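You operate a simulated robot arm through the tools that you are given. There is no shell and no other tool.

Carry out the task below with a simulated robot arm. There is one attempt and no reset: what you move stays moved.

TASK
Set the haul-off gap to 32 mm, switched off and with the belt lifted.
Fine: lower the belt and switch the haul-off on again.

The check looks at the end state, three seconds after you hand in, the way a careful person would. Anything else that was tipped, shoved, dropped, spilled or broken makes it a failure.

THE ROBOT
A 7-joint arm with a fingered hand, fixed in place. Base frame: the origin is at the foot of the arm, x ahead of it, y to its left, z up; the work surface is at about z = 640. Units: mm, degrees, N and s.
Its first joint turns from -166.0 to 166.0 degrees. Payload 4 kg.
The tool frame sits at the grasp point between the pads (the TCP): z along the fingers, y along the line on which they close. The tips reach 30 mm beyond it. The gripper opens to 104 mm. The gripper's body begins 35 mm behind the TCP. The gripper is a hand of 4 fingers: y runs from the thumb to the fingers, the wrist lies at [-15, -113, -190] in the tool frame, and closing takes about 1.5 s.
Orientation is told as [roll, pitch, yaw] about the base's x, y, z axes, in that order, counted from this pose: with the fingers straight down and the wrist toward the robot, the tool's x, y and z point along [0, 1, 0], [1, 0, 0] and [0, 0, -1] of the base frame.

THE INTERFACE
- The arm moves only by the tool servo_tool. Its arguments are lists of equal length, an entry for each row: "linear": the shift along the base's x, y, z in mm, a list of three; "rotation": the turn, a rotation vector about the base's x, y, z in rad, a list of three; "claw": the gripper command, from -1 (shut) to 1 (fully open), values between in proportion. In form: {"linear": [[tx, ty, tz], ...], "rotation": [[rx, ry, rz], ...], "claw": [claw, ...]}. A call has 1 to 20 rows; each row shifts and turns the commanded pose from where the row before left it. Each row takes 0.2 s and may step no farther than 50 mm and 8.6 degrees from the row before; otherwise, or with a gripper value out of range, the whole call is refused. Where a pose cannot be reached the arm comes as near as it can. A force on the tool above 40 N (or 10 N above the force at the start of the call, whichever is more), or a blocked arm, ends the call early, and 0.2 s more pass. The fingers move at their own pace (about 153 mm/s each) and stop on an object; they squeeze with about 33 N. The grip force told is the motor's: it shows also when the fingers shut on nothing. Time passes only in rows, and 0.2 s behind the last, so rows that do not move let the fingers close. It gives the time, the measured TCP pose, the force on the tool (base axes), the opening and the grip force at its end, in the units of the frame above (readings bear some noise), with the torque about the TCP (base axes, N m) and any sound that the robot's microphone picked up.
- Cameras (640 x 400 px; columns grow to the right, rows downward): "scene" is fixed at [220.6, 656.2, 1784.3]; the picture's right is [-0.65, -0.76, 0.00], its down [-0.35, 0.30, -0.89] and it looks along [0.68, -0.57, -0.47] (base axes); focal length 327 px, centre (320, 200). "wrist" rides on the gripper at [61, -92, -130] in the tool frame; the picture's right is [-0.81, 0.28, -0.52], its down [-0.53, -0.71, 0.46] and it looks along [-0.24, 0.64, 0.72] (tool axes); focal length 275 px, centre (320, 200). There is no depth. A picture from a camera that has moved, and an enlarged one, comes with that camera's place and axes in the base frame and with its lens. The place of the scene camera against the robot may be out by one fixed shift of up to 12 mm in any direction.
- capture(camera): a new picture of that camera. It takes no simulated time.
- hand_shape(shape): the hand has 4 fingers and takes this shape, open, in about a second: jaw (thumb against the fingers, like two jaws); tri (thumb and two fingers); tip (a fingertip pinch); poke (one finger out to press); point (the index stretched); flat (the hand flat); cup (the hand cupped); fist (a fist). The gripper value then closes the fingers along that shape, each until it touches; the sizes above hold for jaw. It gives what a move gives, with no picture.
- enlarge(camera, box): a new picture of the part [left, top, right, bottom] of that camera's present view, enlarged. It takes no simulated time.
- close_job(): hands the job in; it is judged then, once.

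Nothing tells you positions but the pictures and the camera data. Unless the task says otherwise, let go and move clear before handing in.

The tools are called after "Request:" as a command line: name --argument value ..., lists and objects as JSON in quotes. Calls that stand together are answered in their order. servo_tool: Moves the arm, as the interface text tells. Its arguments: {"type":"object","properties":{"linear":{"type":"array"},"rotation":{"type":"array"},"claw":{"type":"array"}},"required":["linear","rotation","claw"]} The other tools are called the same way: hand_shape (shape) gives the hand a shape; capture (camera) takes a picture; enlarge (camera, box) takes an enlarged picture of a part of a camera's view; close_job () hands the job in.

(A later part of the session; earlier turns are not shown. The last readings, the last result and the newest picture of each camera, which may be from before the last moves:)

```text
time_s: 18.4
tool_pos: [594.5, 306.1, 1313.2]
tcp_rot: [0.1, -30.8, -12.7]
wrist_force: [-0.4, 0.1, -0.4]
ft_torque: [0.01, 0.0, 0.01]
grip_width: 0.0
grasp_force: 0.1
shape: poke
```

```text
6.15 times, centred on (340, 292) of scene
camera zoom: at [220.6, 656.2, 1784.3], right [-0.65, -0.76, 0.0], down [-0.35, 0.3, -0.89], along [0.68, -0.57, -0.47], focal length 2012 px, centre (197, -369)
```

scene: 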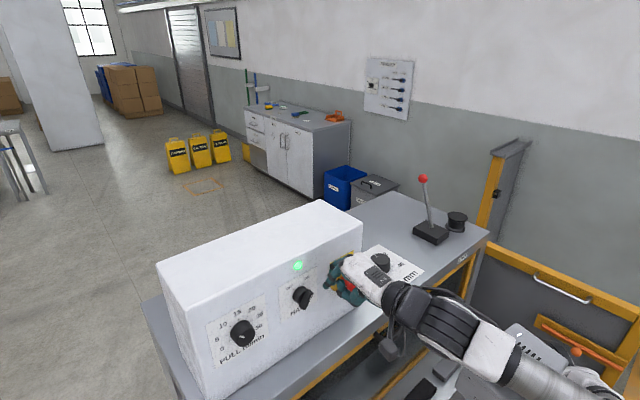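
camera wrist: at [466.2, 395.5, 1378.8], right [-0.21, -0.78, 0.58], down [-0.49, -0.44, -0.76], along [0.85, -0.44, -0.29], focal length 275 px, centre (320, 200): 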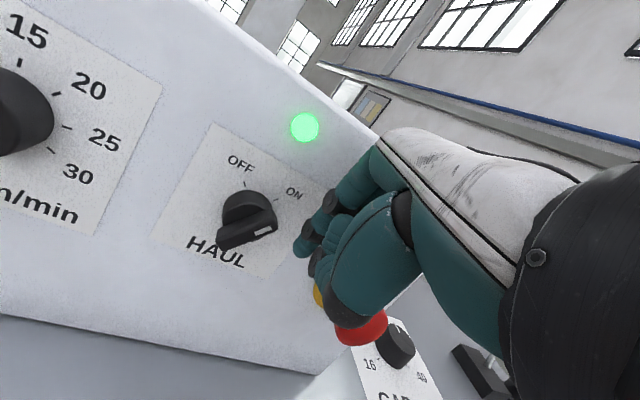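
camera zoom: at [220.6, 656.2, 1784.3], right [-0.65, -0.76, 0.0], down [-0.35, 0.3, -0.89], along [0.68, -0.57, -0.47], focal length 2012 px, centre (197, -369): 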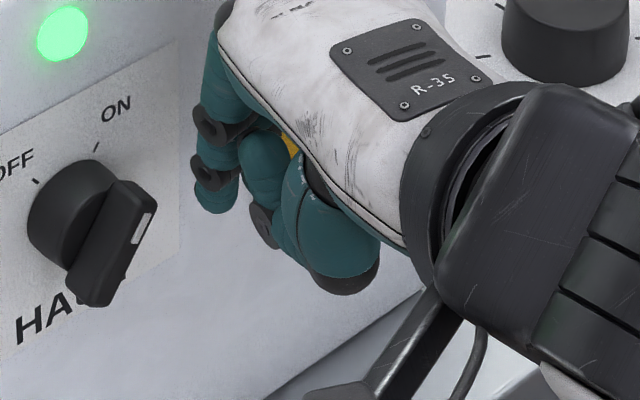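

The fingertip is beside the bar with no contact. I'll go 12 mm further in, to the bar's depth.

Request:
servo_tool --linear '[[4, 0, 0], [4, 0, 0], [4, 0, 0], [0, 0, 0]]' --rotation '[[0, 0, 0], [0, 0, 0], [0, 0, 0], [0, 0, 0]]' --claw '[1, 1, 1, 1]'

Request:
enlarge --camera "wrist" --box '[180, 100, 400, 300]'

Request:
enlarge --camera "scene" --box '[280, 250, 380, 315]'

```text
time_s: 19.4
tool_pos: [607.4, 304.7, 1312.3]
tcp_rot: [0.1, -30.9, -12.7]
wrist_force: [0.3, -0.2, -0.1]
ft_torque: [0.01, -0.01, 0.0]
grip_width: 0.0
grasp_force: 0.0
shape: poke
```

```text
2.00 times, centred on (290, 200) of wrist
camera zoom: at [478.1, 395.5, 1378.7], right [-0.21, -0.78, 0.58], down [-0.49, -0.44, -0.76], along [0.85, -0.44, -0.29], focal length 551 px, centre (380, 200)
```

zoom: 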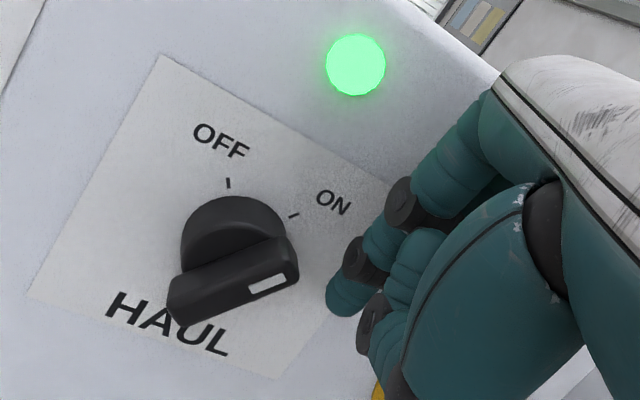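

```text
6.15 times, centred on (330, 282) of scene
camera zoom: at [220.6, 656.2, 1784.3], right [-0.65, -0.76, 0.0], down [-0.35, 0.3, -0.89], along [0.68, -0.57, -0.47], focal length 2012 px, centre (258, -308)
```

zoom: 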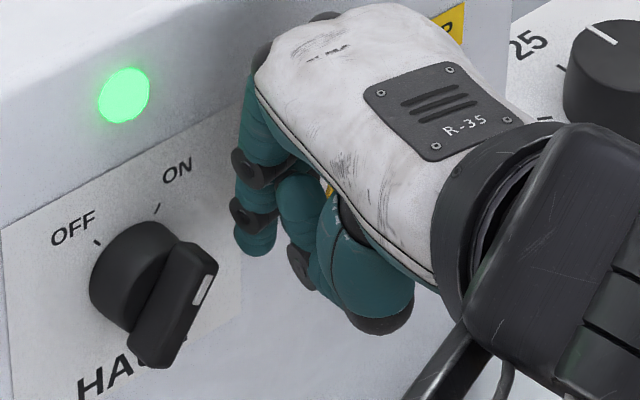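

The tip is now level with the bar's upper end and just to its right. I'll push left in small steps toward OFF and watch force and lamp.

Request:
servo_tool --linear '[[0, 4, 0], [0, 4, 0], [0, 4, 0], [0, 4, 0], [0, 4, 0], [0, 3, 0], [0, 0, 0]]' --rotation '[[0, 0, 0], [0, 0, 0], [0, 0, 0], [0, 0, 0], [0, 0, 0], [0, 0, 0], [0, 0, 0]]' --claw '[1, 1, 1, 1, 1, 1, 1]'

Request:
enlarge --camera "wrist" --box '[180, 100, 400, 300]'

Request:
enlarge --camera "scene" --box '[280, 250, 380, 315]'

```text
time_s: 21.0
tool_pos: [605.9, 328.2, 1313.1]
tcp_rot: [0.1, -30.9, -12.7]
wrist_force: [0.4, -0.8, -0.3]
ft_torque: [-0.05, 0.0, -0.01]
grip_width: 0.0
grasp_force: 0.1
shape: poke
```

```text
2.00 times, centred on (290, 200) of wrist
camera zoom: at [477.5, 418.7, 1378.8], right [-0.21, -0.78, 0.58], down [-0.49, -0.44, -0.76], along [0.85, -0.44, -0.29], focal length 551 px, centre (380, 200)
```

zoom: 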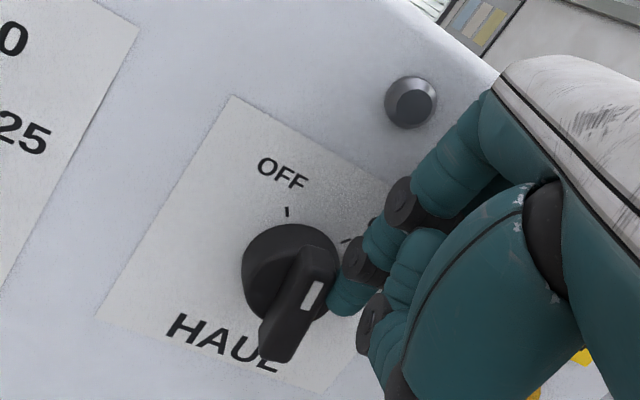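

```text
6.15 times, centred on (330, 282) of scene
camera zoom: at [220.6, 656.2, 1784.3], right [-0.65, -0.76, 0.0], down [-0.35, 0.3, -0.89], along [0.68, -0.57, -0.47], focal length 2012 px, centre (258, -308)
```

zoom: 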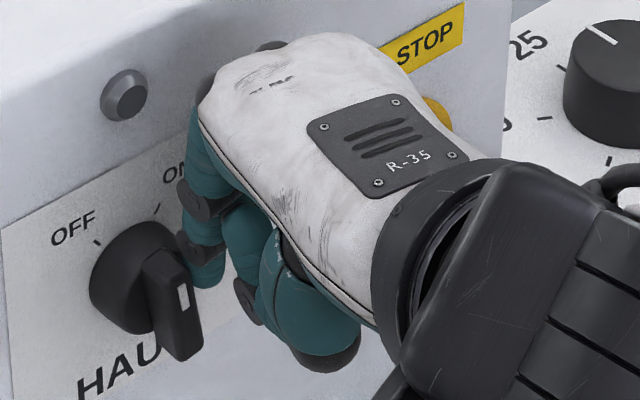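

The bar is turning easily and the green lamp has gone out. I'll carry on until the bar sits at the OFF mark.

Request:
servo_tool --linear '[[0, 3, 0], [0, 3, 0], [0, 3, 0], [0, 0, 0]]' --rotation '[[0, 0, 0], [0, 0, 0], [0, 0, 0], [0, 0, 0]]' --claw '[1, 1, 1, 1]'

Request:
enlarge --camera "wrist" --box '[180, 100, 400, 300]'

Request:
enlarge --camera "scene" --box '[280, 250, 380, 315]'

```text
time_s: 22.0
tool_pos: [607.5, 334.7, 1313.4]
tcp_rot: [0.1, -30.9, -12.9]
wrist_force: [-1.5, -20.6, 6.1]
ft_torque: [-0.48, -0.12, -0.38]
grip_width: 0.3
grasp_force: 0.1
shape: poke
```

```text
2.00 times, centred on (290, 200) of wrist
camera zoom: at [478.0, 425.0, 1379.7], right [-0.21, -0.78, 0.58], down [-0.49, -0.43, -0.76], along [0.85, -0.44, -0.29], focal length 551 px, centre (380, 200)
```

zoom: 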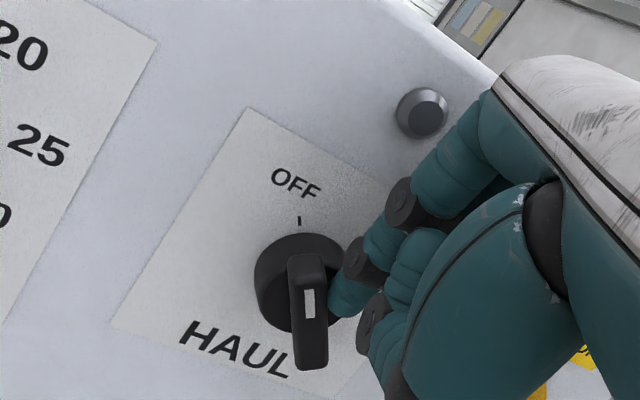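

```text
6.15 times, centred on (330, 282) of scene
camera zoom: at [220.6, 656.2, 1784.3], right [-0.65, -0.76, 0.0], down [-0.35, 0.3, -0.89], along [0.68, -0.57, -0.47], focal length 2012 px, centre (258, -308)
```

zoom: 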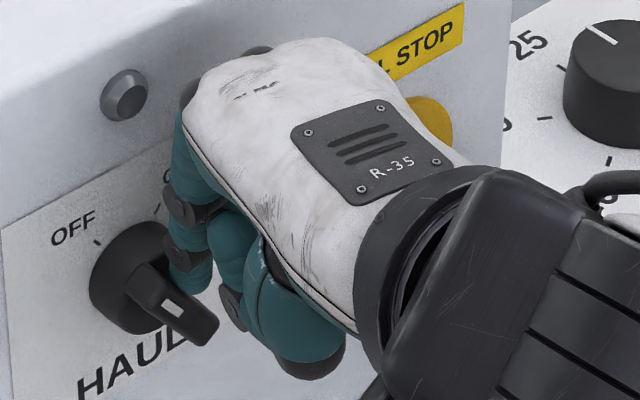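

The bar now points at OFF, the lamp is out, and the 20 N reaction shows it has met its stop. I'll back away from the switch.

Request:
servo_tool --linear '[[0, -6, 0], [0, -6, 0], [-15, 0, 0], [-20, 0, 0], [-25, 0, 0]]' --rotation '[[0, 0, 0], [0, 0, 0], [0, 0, 0], [0, 0, 0], [0, 0, 0]]' --claw '[1, 1, 1, 1, 1]'

Request:
capture --camera "wrist"

Request:
enlarge --camera "scene" --box '[270, 240, 430, 350]'

```text
time_s: 23.2
tool_pos: [546.5, 325.5, 1313.1]
tcp_rot: [0.1, -30.9, -12.9]
wrist_force: [0.5, -0.4, 0.4]
ft_torque: [0.01, -0.01, 0.02]
grip_width: 0.0
grasp_force: 0.0
shape: poke
```

```text
taken
camera wrist: at [417.9, 415.6, 1378.9], right [-0.21, -0.78, 0.58], down [-0.49, -0.44, -0.76], along [0.85, -0.44, -0.29], focal length 275 px, centre (320, 200)
```

wrist: 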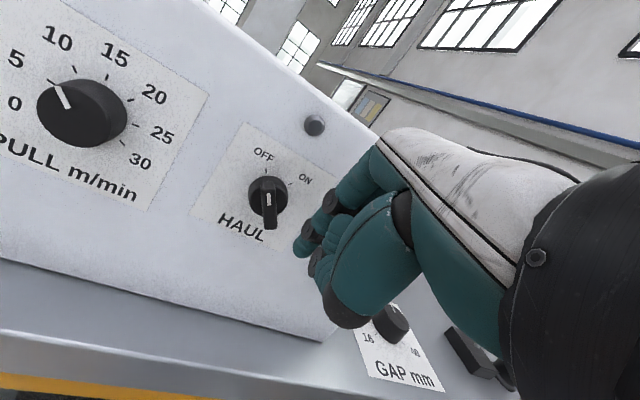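

```text
3.64 times, centred on (350, 295) of scene
camera zoom: at [220.6, 656.2, 1784.3], right [-0.65, -0.76, 0.0], down [-0.35, 0.3, -0.89], along [0.68, -0.57, -0.47], focal length 1189 px, centre (211, -146)
```

zoom: 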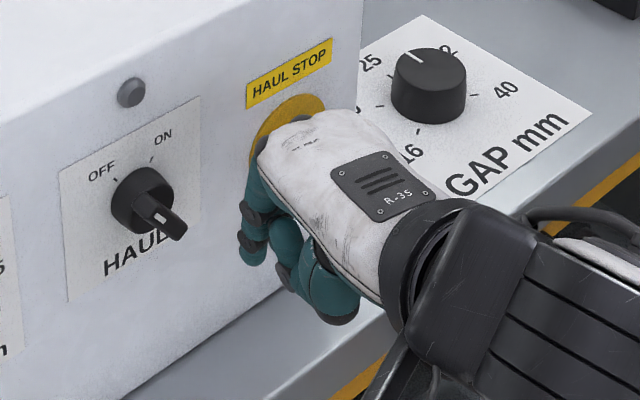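

The HAUL switch is OFF. Next I'll rise, straighten the hand to fingers-down, and move across toward the lever.

Request:
servo_tool --linear '[[-10, -10, 35], [-10, -10, 35], [-5, -30, 35], [-5, -30, 35], [-5, -30, 35], [-5, -30, 35], [5, -45, 0], [5, -45, 0], [5, -45, 0], [5, -45, 0], [5, -45, 0], [5, -45, 0], [5, -45, 0], [5, -45, 0]]' --rotation '[[0, 0, 0.1125], [0, 0, 0.1125], [0, 0.135, 0], [0, 0.135, 0], [0, 0.135, 0], [0, 0.135, 0], [0, 0, 0], [0, 0, 0], [0, 0, 0], [0, 0, 0], [0, 0, 0], [0, 0, 0], [0, 0, 0], [0, 0, 0]]' --claw '[1, 1, 1, 1, 1, 1, 1, 1, 1, 1, 1, 1, 1, 1]'

Request:
hand_shape --shape "jaw"

Request:
servo_tool --linear '[[5, -40, 0], [5, -40, 0], [5, -40, 0], [5, -30, 0], [0, 0, 0]]' --rotation '[[0, 0, 0], [0, 0, 0], [0, 0, 0], [0, 0, 0], [0, 0, 0]]' --claw '[1, 1, 1, 1, 1]'

Request:
capture --camera "wrist"

Request:
capture --camera "scene"

```text
time_s: 26.2
tool_pos: [547.2, -176.0, 1523.5]
tcp_rot: [0.1, 0.0, 0.2]
wrist_force: [0.6, 0.4, -0.2]
ft_torque: [-0.01, -0.02, 0.0]
grip_width: 0.2
grasp_force: 0.1
shape: poke
```

```text
time_s: 27.1
tool_pos: [546.8, -175.5, 1523.8]
tcp_rot: [0.2, 0.1, 0.1]
wrist_force: [0.3, -0.8, -0.1]
ft_torque: [-0.01, -0.01, -0.01]
grip_width: 103.8
grasp_force: 0.1
shape: jaw
```

```text
time_s: 28.3
tool_pos: [565.2, -324.7, 1523.3]
tcp_rot: [0.2, 0.0, 0.3]
wrist_force: [0.4, -0.2, -0.4]
ft_torque: [0.04, 0.0, 0.0]
grip_width: 104.0
grasp_force: 0.0
shape: jaw
```

```text
taken
camera wrist: at [473.6, -265.7, 1654.9], right [0.28, -0.81, 0.52], down [-0.71, -0.53, -0.46], along [0.65, -0.24, -0.73], focal length 275 px, centre (320, 200)
```

wrist: 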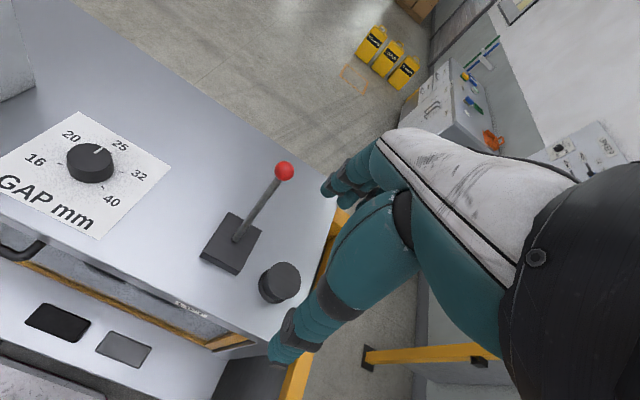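

```text
taken
```

scene: 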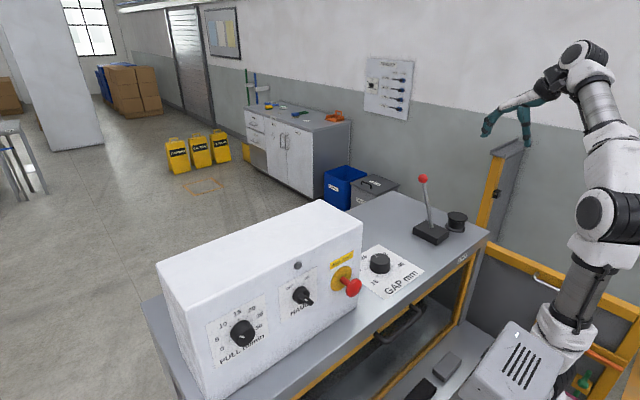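

The hand is back in the fingers-down jaw pose near the lever. I'll zoom in to triangulate the ball and the rod's foot.

Request:
enlarge --camera "wrist" --box '[190, 150, 330, 310]'

Request:
enlarge --camera "scene" --box '[400, 165, 490, 270]'

```text
2.50 times, centred on (260, 230) of wrist
camera zoom: at [473.6, -265.7, 1654.9], right [0.28, -0.81, 0.52], down [-0.71, -0.53, -0.46], along [0.65, -0.24, -0.73], focal length 688 px, centre (470, 125)
```

zoom: 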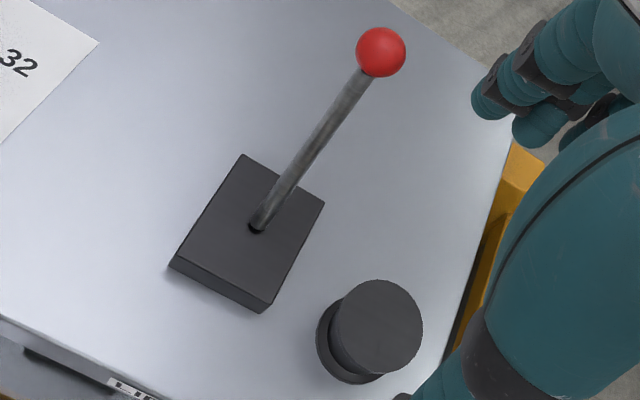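

```text
3.81 times, centred on (445, 218) of scene
camera zoom: at [220.6, 656.2, 1784.3], right [-0.65, -0.76, 0.0], down [-0.35, 0.3, -0.89], along [0.68, -0.57, -0.47], focal length 1246 px, centre (-156, 133)
```

zoom: 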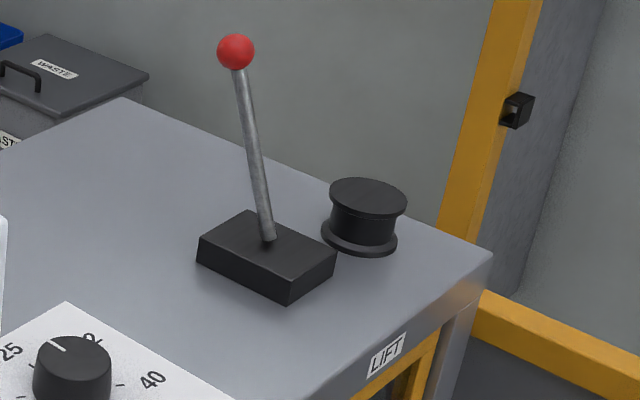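

The ball is at about [784, -301, 1317] (radius ~16) and the rod's foot at [721, -302, 1137]. I'll bring the open hand above the ball with the fingers on the far side and the thumb on the near side.

Request:
servo_tool --linear '[[25, 5, -35], [25, 5, -35], [25, 5, -30], [25, 5, -20], [30, 4, 0], [30, 0, 0]]' --rotation '[[0, 0, 0], [0, 0, 0], [0, 0, 0], [0, 0, 0], [0, 0, 0], [0, 0, 0]]' --claw '[1, 1, 1, 1, 1, 1]'

Request:
capture --camera "wrist"

Request:
enlarge --camera "scene" --box '[370, 100, 550, 270]'

```text
time_s: 29.7
tool_pos: [725.9, -301.1, 1404.2]
tcp_rot: [0.3, -0.1, 0.1]
wrist_force: [0.2, 0.6, 0.4]
ft_torque: [0.0, -0.01, 0.0]
grip_width: 103.9
grasp_force: 0.1
shape: jaw
```

```text
taken
camera wrist: at [634.6, -241.8, 1535.1], right [0.28, -0.81, 0.52], down [-0.71, -0.53, -0.46], along [0.65, -0.24, -0.72], focal length 275 px, centre (320, 200)
```

wrist: 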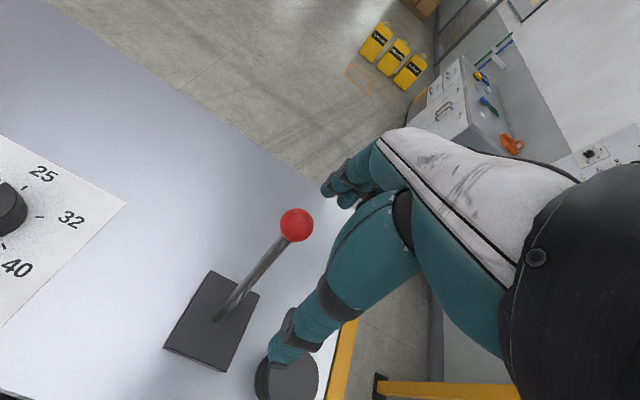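

```text
2.35 times, centred on (460, 185) of scene
camera zoom: at [220.6, 656.2, 1784.3], right [-0.65, -0.76, 0.0], down [-0.35, 0.3, -0.89], along [0.68, -0.57, -0.47], focal length 770 px, centre (-9, 235)
```

zoom: 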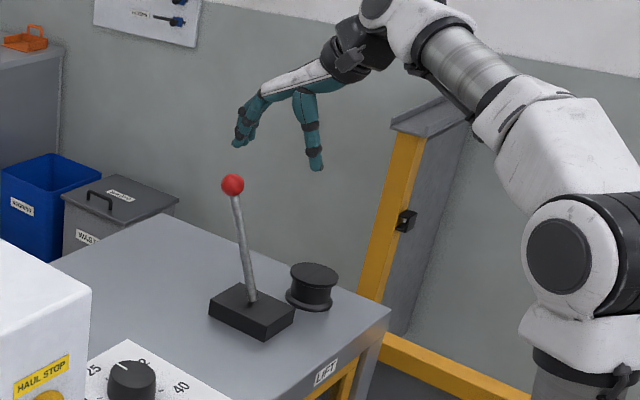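

The ball position is confirmed at about [784.5, -301, 1317]. I'll go forward over it, then descend so the ball is between fingers and thumb.

Request:
servo_tool --linear '[[20, 0, 0], [20, 0, 0], [18, 0, -4], [0, 0, -20], [0, 0, -20], [0, 0, -20], [0, 0, -16], [0, 0, 0]]' --rotation '[[0, 0, 0], [0, 0, 0], [0, 0, 0], [0, 0, 0], [0, 0, 0], [0, 0, 0], [0, 0, 0], [0, 0, 0]]' --claw '[1, 1, 1, 1, 1, 1, 1, 1]'

Request:
capture --camera "wrist"

Request:
enlarge --camera "scene" --box '[370, 120, 530, 270]'

```text
time_s: 31.5
tool_pos: [785.4, -299.1, 1322.8]
tcp_rot: [0.1, 0.0, 0.2]
wrist_force: [0.2, 0.8, -0.7]
ft_torque: [0.01, 0.02, -0.03]
grip_width: 103.8
grasp_force: 0.0
shape: jaw
```

```text
taken
camera wrist: at [692.1, -241.1, 1454.1], right [0.28, -0.81, 0.51], down [-0.71, -0.53, -0.46], along [0.65, -0.24, -0.73], focal length 275 px, centre (320, 200)
```

wrist: 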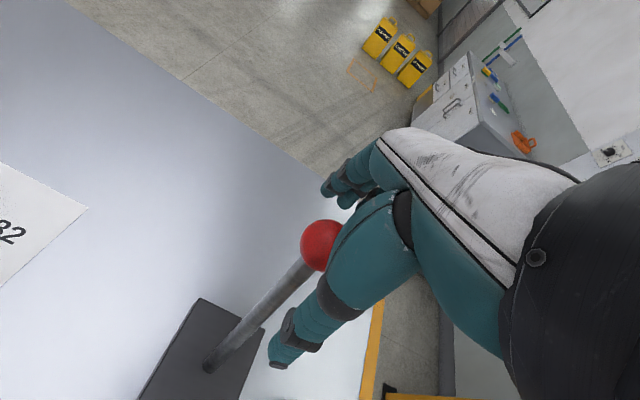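

```text
2.67 times, centred on (450, 195) of scene
camera zoom: at [220.6, 656.2, 1784.3], right [-0.65, -0.76, 0.0], down [-0.35, 0.3, -0.89], along [0.68, -0.57, -0.47], focal length 872 px, centre (-27, 213)
```

zoom: 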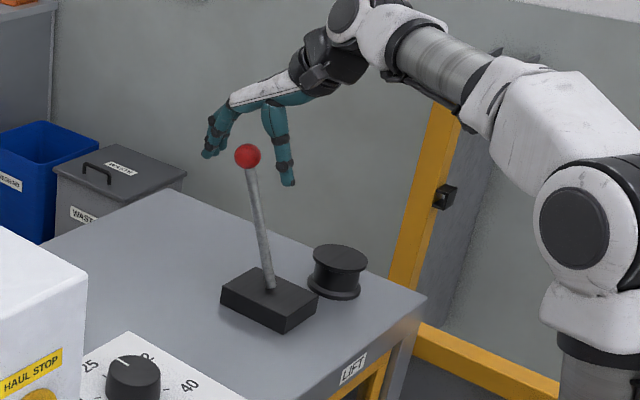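

The ball sits right at the grasp point. I'll close loosely around it and start pulling toward the LIFT label in small steps.

Request:
servo_tool --linear '[[0, 0, 0], [0, 0, 0], [0, 0, 0], [-8, 0, 1], [-8, 0, 1], [-8, 0, 1], [-8, 0, 1], [-8, 0, 1], [-8, 0, 1], [0, 0, 0]]' --rotation '[[0, 0, 0], [0, 0, 0], [0, 0, 0], [0, 0, 0], [0, 0, 0], [0, 0, 0], [0, 0, 0], [0, 0, 0], [0, 0, 0], [0, 0, 0]]' --claw '[0.4, -0.1, -0.15, -0.15, -0.15, -0.15, -0.15, -0.15, -0.15, -0.15]'

Request:
capture --camera "wrist"

Request:
enlarge --camera "scene" --box '[370, 120, 530, 270]'

```text
time_s: 33.7
tool_pos: [736.8, -299.9, 1328.2]
tcp_rot: [0.2, 0.0, 0.2]
wrist_force: [1.4, 1.0, 0.4]
ft_torque: [0.04, -0.01, 0.01]
grip_width: 45.1
grasp_force: 0.1
shape: jaw
```

```text
taken
camera wrist: at [644.6, -241.8, 1460.2], right [0.28, -0.81, 0.51], down [-0.71, -0.53, -0.46], along [0.64, -0.24, -0.73], focal length 275 px, centre (320, 200)
```

wrist: 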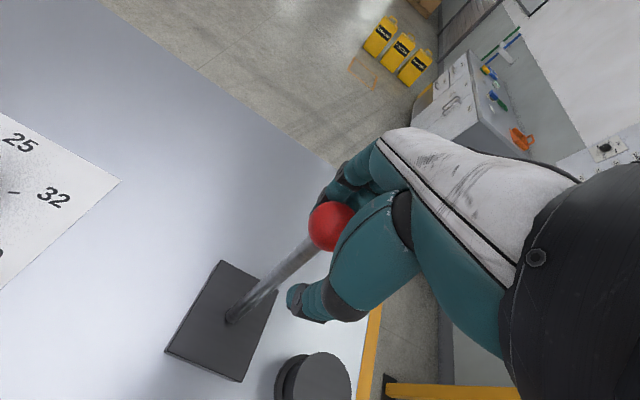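

```text
2.67 times, centred on (450, 195) of scene
camera zoom: at [220.6, 656.2, 1784.3], right [-0.65, -0.76, 0.0], down [-0.35, 0.3, -0.89], along [0.68, -0.57, -0.47], focal length 872 px, centre (-27, 213)
```

zoom: 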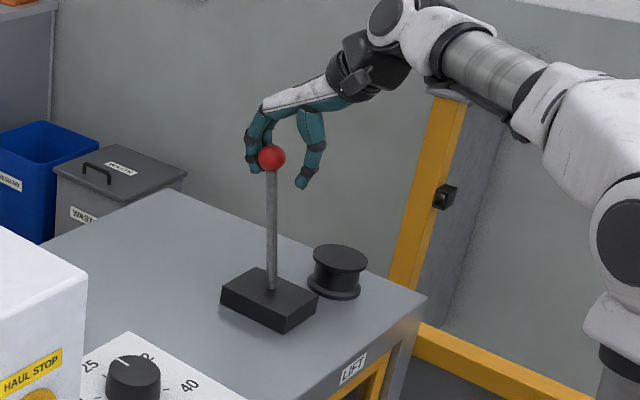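

The lever follows with hardly any force. I'll keep pulling toward the robot.

Request:
servo_tool --linear '[[-9, 0, 0], [-9, 0, 0], [-9, 0, 0], [-9, 0, -1], [-9, 0, -1], [-9, 0, -1], [-9, 0, -1], [0, 0, 0]]' --rotation '[[0, 0, 0], [0, 0, 0], [0, 0, 0], [0, 0, 0], [0, 0, 0], [0, 0, 0], [0, 0, 0], [0, 0, 0]]' --claw '[-0.15, -0.15, -0.15, -0.15, -0.15, -0.15, -0.15, -0.15]'

Request:
capture --camera "wrist"

Request:
enlarge --camera "scene" --box '[370, 120, 530, 270]'

```text
time_s: 35.5
tool_pos: [673.7, -299.9, 1326.4]
tcp_rot: [0.1, 0.0, 0.1]
wrist_force: [-0.3, 0.3, 0.8]
ft_torque: [0.01, 0.0, -0.01]
grip_width: 44.9
grasp_force: 0.0
shape: jaw
```

```text
taken
camera wrist: at [581.2, -241.3, 1456.5], right [0.28, -0.81, 0.52], down [-0.71, -0.53, -0.46], along [0.65, -0.24, -0.73], focal length 275 px, centre (320, 200)
```

wrist: 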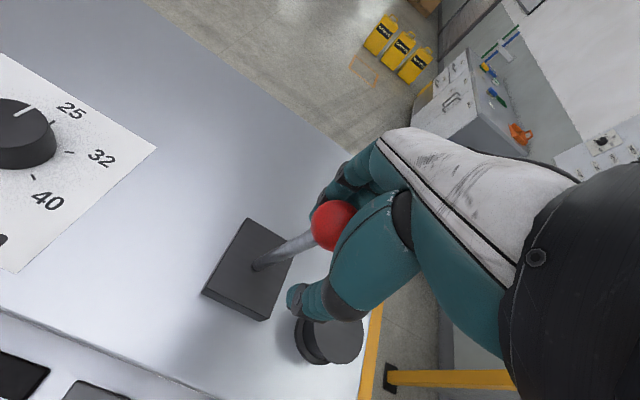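

```text
2.67 times, centred on (450, 195) of scene
camera zoom: at [220.6, 656.2, 1784.3], right [-0.65, -0.76, 0.0], down [-0.35, 0.3, -0.89], along [0.68, -0.57, -0.47], focal length 872 px, centre (-27, 213)
```

zoom: 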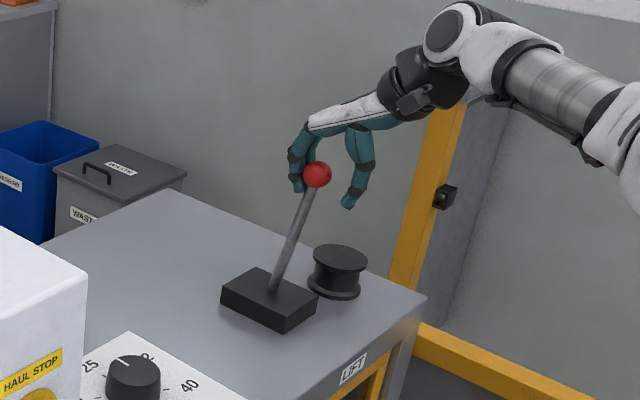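

The lever is past upright and leaning toward the robot. I'll keep going until it meets its stop.

Request:
servo_tool --linear '[[-7, 0, -1], [-7, 0, -2], [-7, 0, -2], [-6, 0, -2], [-5, 0, -1], [0, 0, 0]]' --rotation '[[0, 0, 0], [0, 0, 0], [0, 0, 0], [0, 0, 0], [0, 0, 0], [0, 0, 0]]' --claw '[-0.15, -0.15, -0.15, -0.15, -0.15, -0.15]'

Request:
capture --camera "wrist"

Request:
enlarge --camera "scene" --box '[370, 120, 530, 270]'

```text
time_s: 36.9
tool_pos: [642.7, -300.6, 1317.6]
tcp_rot: [0.3, 0.1, 0.2]
wrist_force: [-0.7, 0.6, -1.3]
ft_torque: [0.0, -0.01, 0.01]
grip_width: 45.1
grasp_force: 0.0
shape: jaw
```

```text
taken
camera wrist: at [549.4, -241.6, 1448.3], right [0.28, -0.81, 0.51], down [-0.71, -0.53, -0.46], along [0.65, -0.24, -0.73], focal length 275 px, centre (320, 200)
```

wrist: 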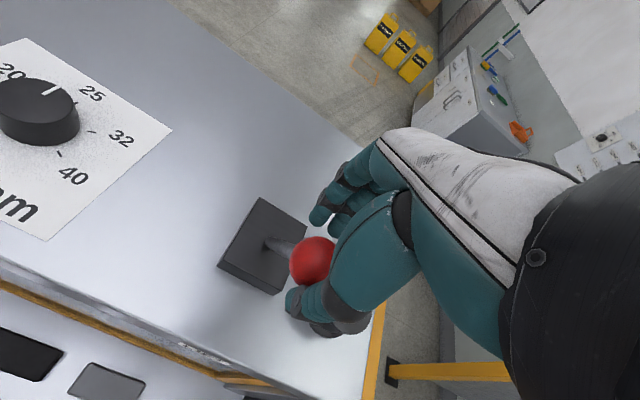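

```text
2.67 times, centred on (450, 195) of scene
camera zoom: at [220.6, 656.2, 1784.3], right [-0.65, -0.76, 0.0], down [-0.35, 0.3, -0.89], along [0.68, -0.57, -0.47], focal length 872 px, centre (-27, 213)
```

zoom: 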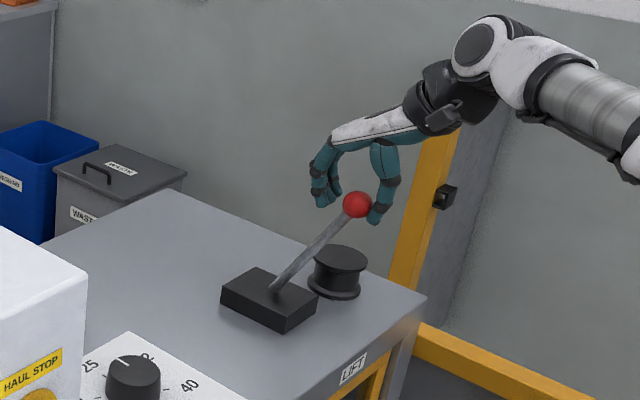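

The lever has tipped over by itself toward the robot and rests near my thumb. I'll back off a bit to see where it settles.

Request:
servo_tool --linear '[[-6, 0, -2], [-6, 0, -2], [-6, 0, -2], [0, 0, 0]]' --rotation '[[0, 0, 0], [0, 0, 0], [0, 0, 0], [0, 0, 0]]' --claw '[-0.15, -0.15, -0.15, -0.15]'

Request:
capture --camera "wrist"

Request:
enlarge --camera "scene" --box '[370, 120, 530, 270]'

```text
time_s: 37.9
tool_pos: [623.3, -300.3, 1310.4]
tcp_rot: [0.1, 0.0, 0.2]
wrist_force: [-0.4, -0.2, 0.1]
ft_torque: [-0.01, -0.01, 0.03]
grip_width: 44.5
grasp_force: 0.1
shape: jaw
```

```text
taken
camera wrist: at [531.5, -241.4, 1442.4], right [0.28, -0.81, 0.52], down [-0.71, -0.53, -0.46], along [0.65, -0.24, -0.73], focal length 275 px, centre (320, 200)
```

wrist: 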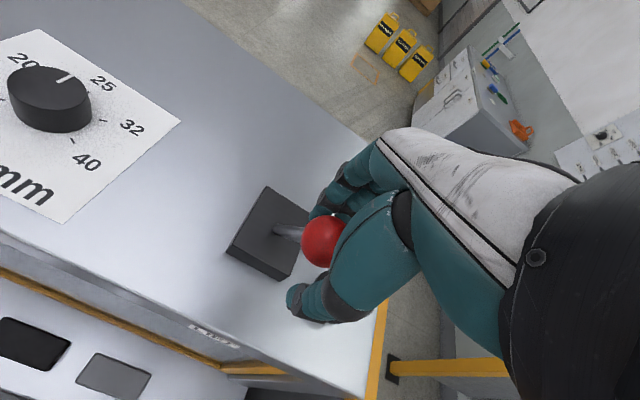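

```text
2.67 times, centred on (450, 195) of scene
camera zoom: at [220.6, 656.2, 1784.3], right [-0.65, -0.76, 0.0], down [-0.35, 0.3, -0.89], along [0.68, -0.57, -0.47], focal length 872 px, centre (-27, 213)
```

zoom: 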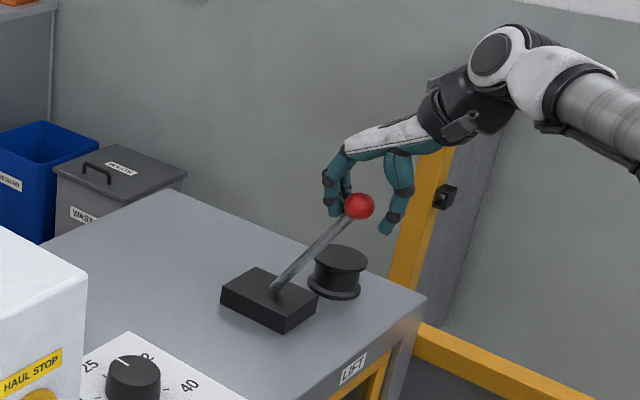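

The ball stayed near [629, -301, 1302] while I moved, so it is probably at its stop. A small further pull will confirm it.

Request:
servo_tool --linear '[[-5, 0, -1], [-5, 0, -1], [-4, 0, -1], [0, 0, 0]]' --rotation '[[0, 0, 0], [0, 0, 0], [0, 0, 0], [0, 0, 0]]' --claw '[-0.15, -0.15, -0.15, -0.15]'

Request:
capture --camera "wrist"

Request:
enlarge --camera "scene" --box '[370, 120, 530, 270]'

```text
time_s: 38.9
tool_pos: [609.9, -300.4, 1309.0]
tcp_rot: [0.2, -0.2, 0.1]
wrist_force: [9.2, 0.1, 7.8]
ft_torque: [0.03, -0.44, -0.02]
grip_width: 49.9
grasp_force: 0.1
shape: jaw
```

```text
taken
camera wrist: at [518.0, -241.3, 1439.8], right [0.28, -0.81, 0.52], down [-0.71, -0.53, -0.46], along [0.65, -0.24, -0.72], focal length 275 px, centre (320, 200)
```

wrist: 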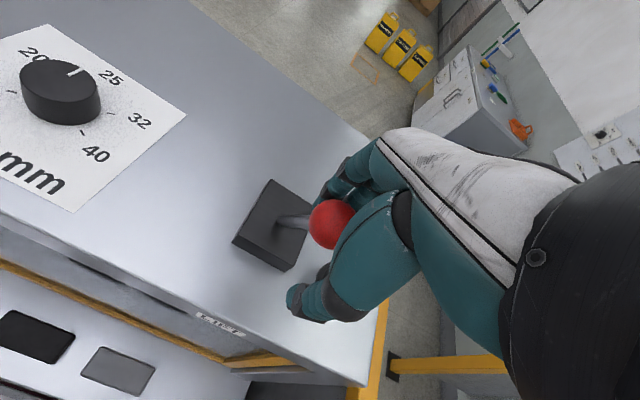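

```text
2.67 times, centred on (450, 195) of scene
camera zoom: at [220.6, 656.2, 1784.3], right [-0.65, -0.76, 0.0], down [-0.35, 0.3, -0.89], along [0.68, -0.57, -0.47], focal length 872 px, centre (-27, 213)
```

zoom: 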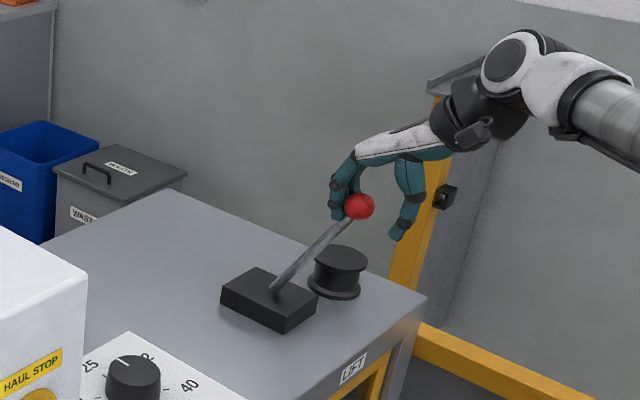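

The ball stays put and the reaction rises to about 9 N, so the lever is at its LIFT stop. I'll ease off, open and rise clear.

Request:
servo_tool --linear '[[5, 0, 0], [5, 0, 0], [5, 0, 0], [5, 0, 0], [0, 0, 0], [0, 0, 25], [0, 0, 35], [0, 0, 35], [0, 0, 30]]' --rotation '[[0, 0, 0], [0, 0, 0], [0, 0, 0], [0, 0, 0], [0, 0, 0], [0, 0, 0], [0, 0, 0], [0, 0, 0], [0, 0, 0]]' --claw '[0.2, 0.5, 0.8, 1, 1, 1, 1, 1, 1]'

Request:
capture --camera "wrist"

Request:
capture --camera "scene"

```text
time_s: 40.9
tool_pos: [631.2, -299.8, 1432.9]
tcp_rot: [0.1, 0.0, 0.2]
wrist_force: [0.0, 0.2, 0.3]
ft_torque: [0.0, 0.0, -0.01]
grip_width: 103.7
grasp_force: 0.1
shape: jaw
```

```text
taken
camera wrist: at [538.0, -241.9, 1564.9], right [0.28, -0.81, 0.52], down [-0.71, -0.53, -0.46], along [0.65, -0.24, -0.73], focal length 275 px, centre (320, 200)
```

wrist: 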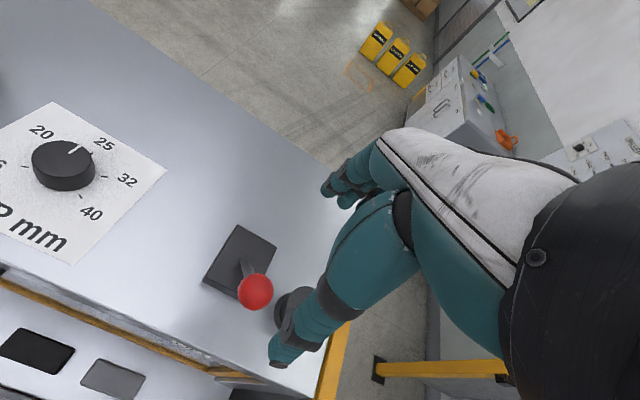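

```text
taken
```

scene: 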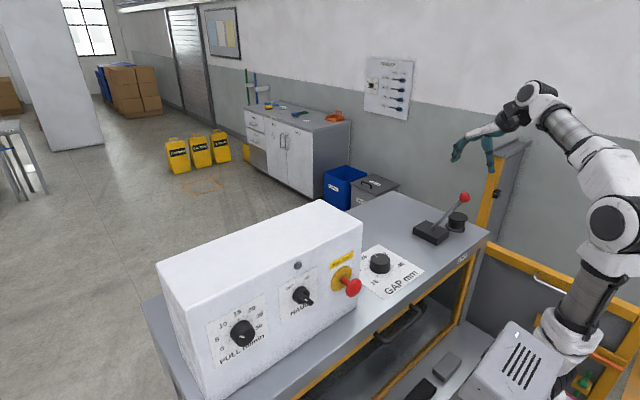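

The lever stays lifted and the HAUL is off. Next is the GAP dial, so I'll move above it.

Request:
servo_tool --linear '[[0, 40, 0], [0, 40, 0], [10, 40, 0], [15, 40, -10], [15, 40, -15], [15, 40, -15], [15, 40, -15], [0, 0, 0]]' --rotation '[[0, 0, 0], [0, 0, 0], [0, 0, 0], [0, 0, 0], [0, 0, 0], [0, 0, 0], [0, 0, 0], [0, 0, 0]]' --claw '[1, 1, 1, 1, 1, 1, 1, 1]'

Request:
capture --camera "wrist"

Request:
capture --camera "scene"

```text
time_s: 42.7
tool_pos: [700.9, -18.8, 1377.8]
tcp_rot: [0.1, 0.0, 0.1]
wrist_force: [1.0, 0.1, -0.9]
ft_torque: [0.01, 0.01, -0.01]
grip_width: 103.4
grasp_force: 0.1
shape: jaw
```

```text
taken
camera wrist: at [608.4, 40.1, 1509.4], right [0.28, -0.81, 0.51], down [-0.71, -0.53, -0.46], along [0.65, -0.24, -0.73], focal length 275 px, centre (320, 200)
```

wrist: 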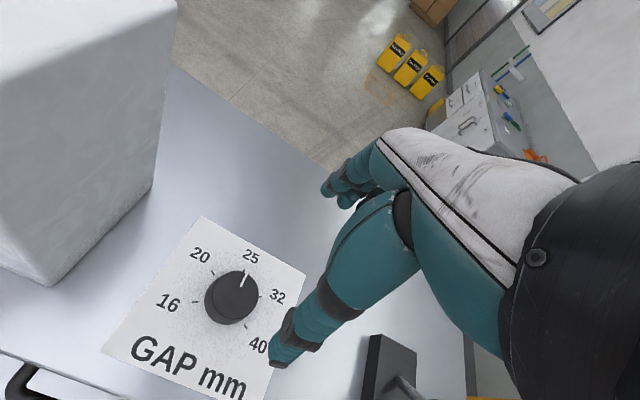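

```text
taken
```

scene: 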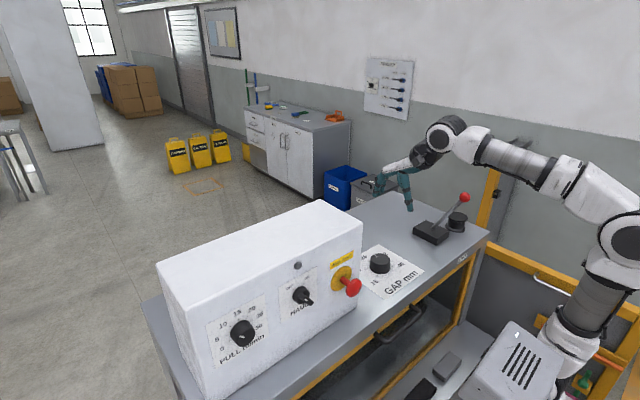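

Request:
enlarge --camera "wrist" --box '[90, 200, 320, 400]'

Request:
enlarge --camera "scene" --box '[340, 230, 430, 300]'

```text
2.00 times, centred on (205, 300) of wrist
camera zoom: at [608.4, 40.1, 1509.4], right [0.28, -0.81, 0.51], down [-0.71, -0.53, -0.46], along [0.65, -0.24, -0.73], focal length 551 px, centre (550, 0)
```

zoom: 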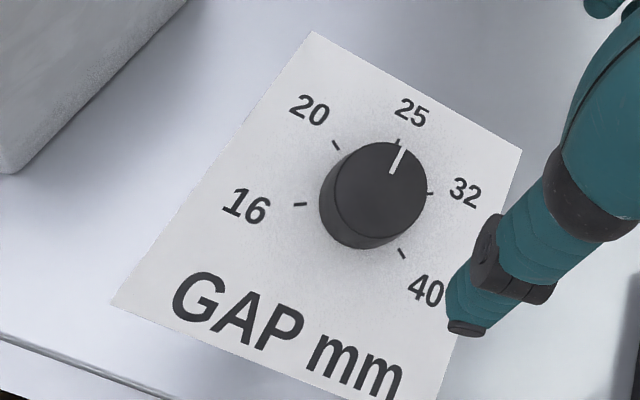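

```text
5.71 times, centred on (385, 265) of scene
camera zoom: at [220.6, 656.2, 1784.3], right [-0.65, -0.76, 0.0], down [-0.35, 0.3, -0.89], along [0.68, -0.57, -0.47], focal length 1869 px, centre (-51, -171)
```

zoom: 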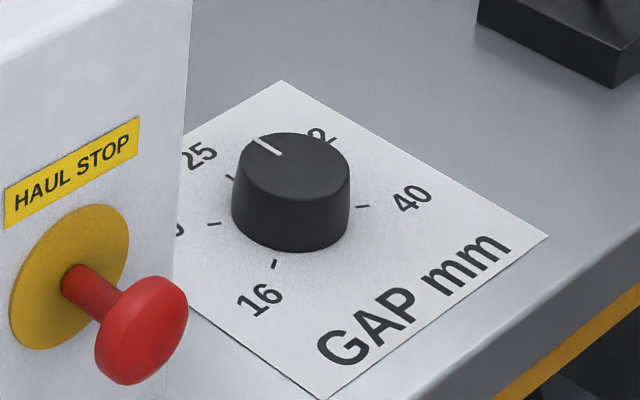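

The dial centre is at about [718.5, -20.7], with 16/20/25/32/40 at -120/-60/0/60/120° and the pointer on 25. I'll pre-turn the hand 30° counter-clockwise so the 60° clockwise turn is symmetric, then come down over the dial.

Request:
servo_tool --linear '[[4.4, -0.5, -20], [4.4, -0.5, -20], [4.4, -0.5, -20], [4.4, -0.4, -20], [0, 0, -30], [0, 0, -30], [0, 0, -25], [0, 0, 0]]' --rotation '[[0, 0, 0.1309], [0, 0, 0.1309], [0, 0, 0.1309], [0, 0, 0.1309], [0, 0, 0], [0, 0, 0], [0, 0, 0], [0, 0, 0]]' --claw '[1, 1, 1, 1, 1, 1, 1, 1]'

Request:
capture --camera "wrist"

Request:
enlarge --camera "scene" --box '[330, 180, 490, 310]'

```text
time_s: 44.5
tool_pos: [718.9, -22.0, 1213.3]
tcp_rot: [0.2, 0.1, 30.2]
wrist_force: [0.7, -0.5, -0.7]
ft_torque: [0.01, -0.01, 0.0]
grip_width: 103.6
grasp_force: 0.1
shape: jaw
```

```text
taken
camera wrist: at [607.5, -17.4, 1344.1], right [0.65, -0.56, 0.51], down [-0.35, -0.82, -0.46], along [0.68, 0.12, -0.73], focal length 275 px, centre (320, 200)
```

wrist: 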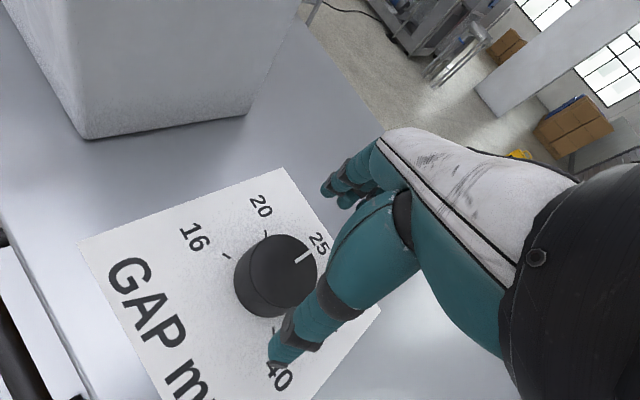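

```text
3.08 times, centred on (410, 245) of scene
camera zoom: at [220.6, 656.2, 1784.3], right [-0.65, -0.76, 0.0], down [-0.35, 0.3, -0.89], along [0.68, -0.57, -0.47], focal length 1006 px, centre (43, 62)
```

zoom: 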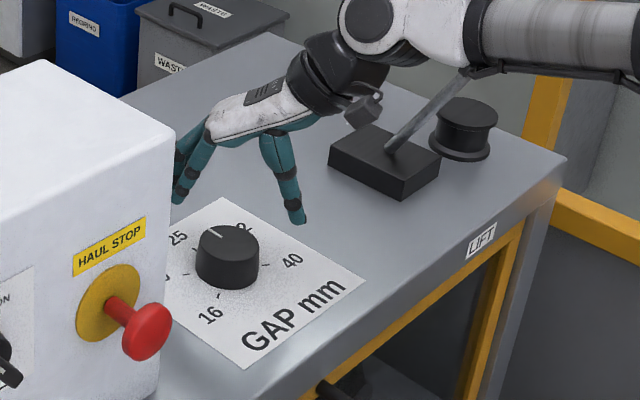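

The hand is centred above the dial with fingers and thumb on either side of it. I'll lower to grip height.

Request:
servo_tool --linear '[[0, 1, -20], [0, 0, -20], [0, 0, -12], [0, 0, -8], [0, 0, 0]]' --rotation '[[0, 0, 0], [0, 0, 0], [0, 0, 0], [0, 0, 0], [0, 0, 0]]' --claw '[1, 1, 1, 1, 1]'

Request:
capture --camera "wrist"

Request:
enlarge --camera "scene" --box '[330, 180, 490, 310]'

```text
time_s: 45.7
tool_pos: [716.2, -21.4, 1151.9]
tcp_rot: [0.2, 0.0, 30.2]
wrist_force: [-0.8, -0.4, 0.1]
ft_torque: [0.02, 0.01, 0.01]
grip_width: 103.9
grasp_force: 0.0
shape: jaw
```

```text
taken
camera wrist: at [606.9, -16.7, 1284.1], right [0.65, -0.56, 0.51], down [-0.35, -0.82, -0.46], along [0.68, 0.11, -0.73], focal length 275 px, centre (320, 200)
```

wrist: 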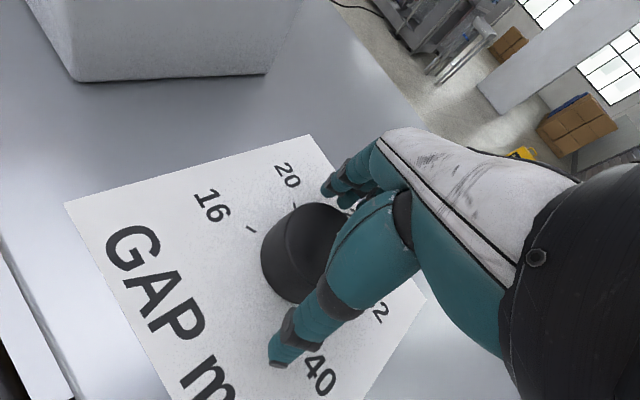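

```text
3.08 times, centred on (410, 245) of scene
camera zoom: at [220.6, 656.2, 1784.3], right [-0.65, -0.76, 0.0], down [-0.35, 0.3, -0.89], along [0.68, -0.57, -0.47], focal length 1006 px, centre (43, 62)
```

zoom: 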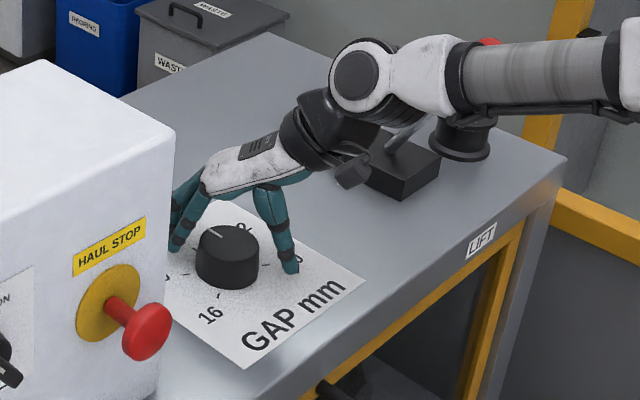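

The dial sits between the thumb and fingers. I'll close on it.

Request:
servo_tool --linear '[[0, 0, 0], [0, 0, 0], [0, 0, 0], [0, 0, 0], [0, 0, 0], [0, 0, 0], [0, 0, 0]]' --rotation '[[0, 0, 0], [0, 0, 0], [0, 0, 0], [0, 0, 0], [0, 0, 0], [0, 0, 0], [0, 0, 0]]' --claw '[0.5, 0.2, -0.2, -0.6, -1, -1, -1]'

Request:
capture --camera "wrist"

Request:
enlarge --camera "scene" --box '[340, 220, 430, 300]'

```text
time_s: 47.3
tool_pos: [716.1, -20.8, 1152.9]
tcp_rot: [0.2, 0.1, 30.1]
wrist_force: [-1.7, -1.8, 0.6]
ft_torque: [-0.05, 0.04, -0.01]
grip_width: 53.4
grasp_force: 33.4
shape: jaw
```

```text
taken
camera wrist: at [606.7, -16.8, 1284.3], right [0.65, -0.56, 0.51], down [-0.35, -0.82, -0.46], along [0.68, 0.11, -0.73], focal length 275 px, centre (320, 200)
```

wrist: 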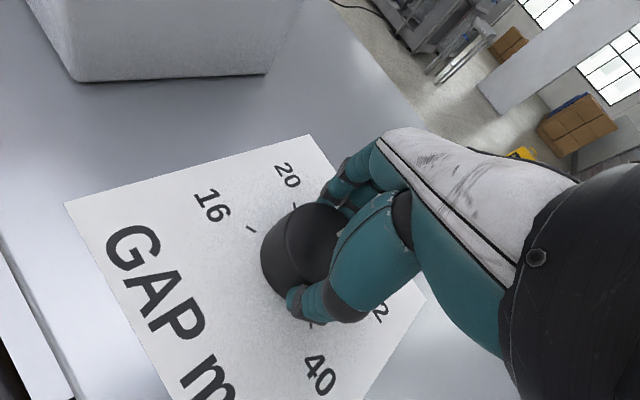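

```text
5.00 times, centred on (385, 260) of scene
camera zoom: at [220.6, 656.2, 1784.3], right [-0.65, -0.76, 0.0], down [-0.35, 0.3, -0.89], along [0.68, -0.57, -0.47], focal length 1635 px, centre (-5, -100)
```

zoom: 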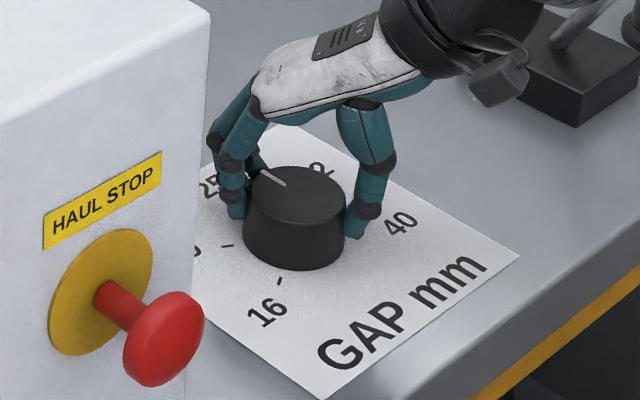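

The grip is firm at 33 N. I'll turn clockwise in two stages, 30° first.

Request:
servo_tool --linear '[[0, 0, 0], [0, 0, 0], [0, 0, 0], [0, 0, 0], [0, 0, 0]]' --rotation '[[0, 0, -0.1309], [0, 0, -0.1309], [0, 0, -0.1309], [0, 0, -0.1309], [0, 0, 0]]' --claw '[-1, -1, -1, -1, -1]'

Request:
capture --camera "wrist"

Request:
enlarge --camera "scene" --box '[340, 220, 430, 300]'

```text
time_s: 48.5
tool_pos: [717.9, -21.2, 1152.9]
tcp_rot: [0.2, 0.1, 0.1]
wrist_force: [-6.0, 2.5, -1.8]
ft_torque: [0.07, 0.16, 0.02]
grip_width: 52.6
grasp_force: 32.4
shape: jaw
```

```text
taken
camera wrist: at [624.8, 38.0, 1284.5], right [0.28, -0.81, 0.52], down [-0.71, -0.53, -0.46], along [0.65, -0.24, -0.72], focal length 275 px, centre (320, 200)
```

wrist: 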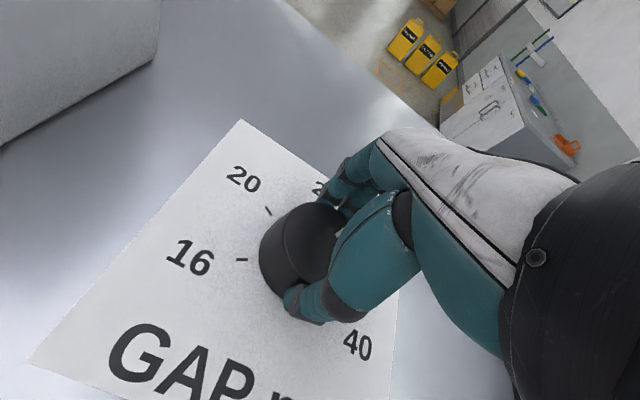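

```text
5.00 times, centred on (385, 260) of scene
camera zoom: at [220.6, 656.2, 1784.3], right [-0.65, -0.76, 0.0], down [-0.35, 0.3, -0.89], along [0.68, -0.57, -0.47], focal length 1635 px, centre (-5, -100)
```

zoom: 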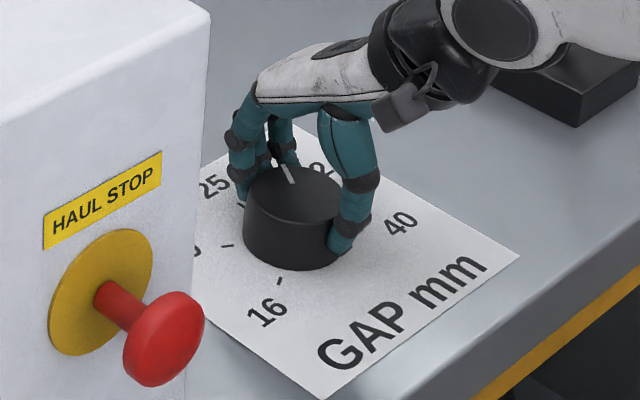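

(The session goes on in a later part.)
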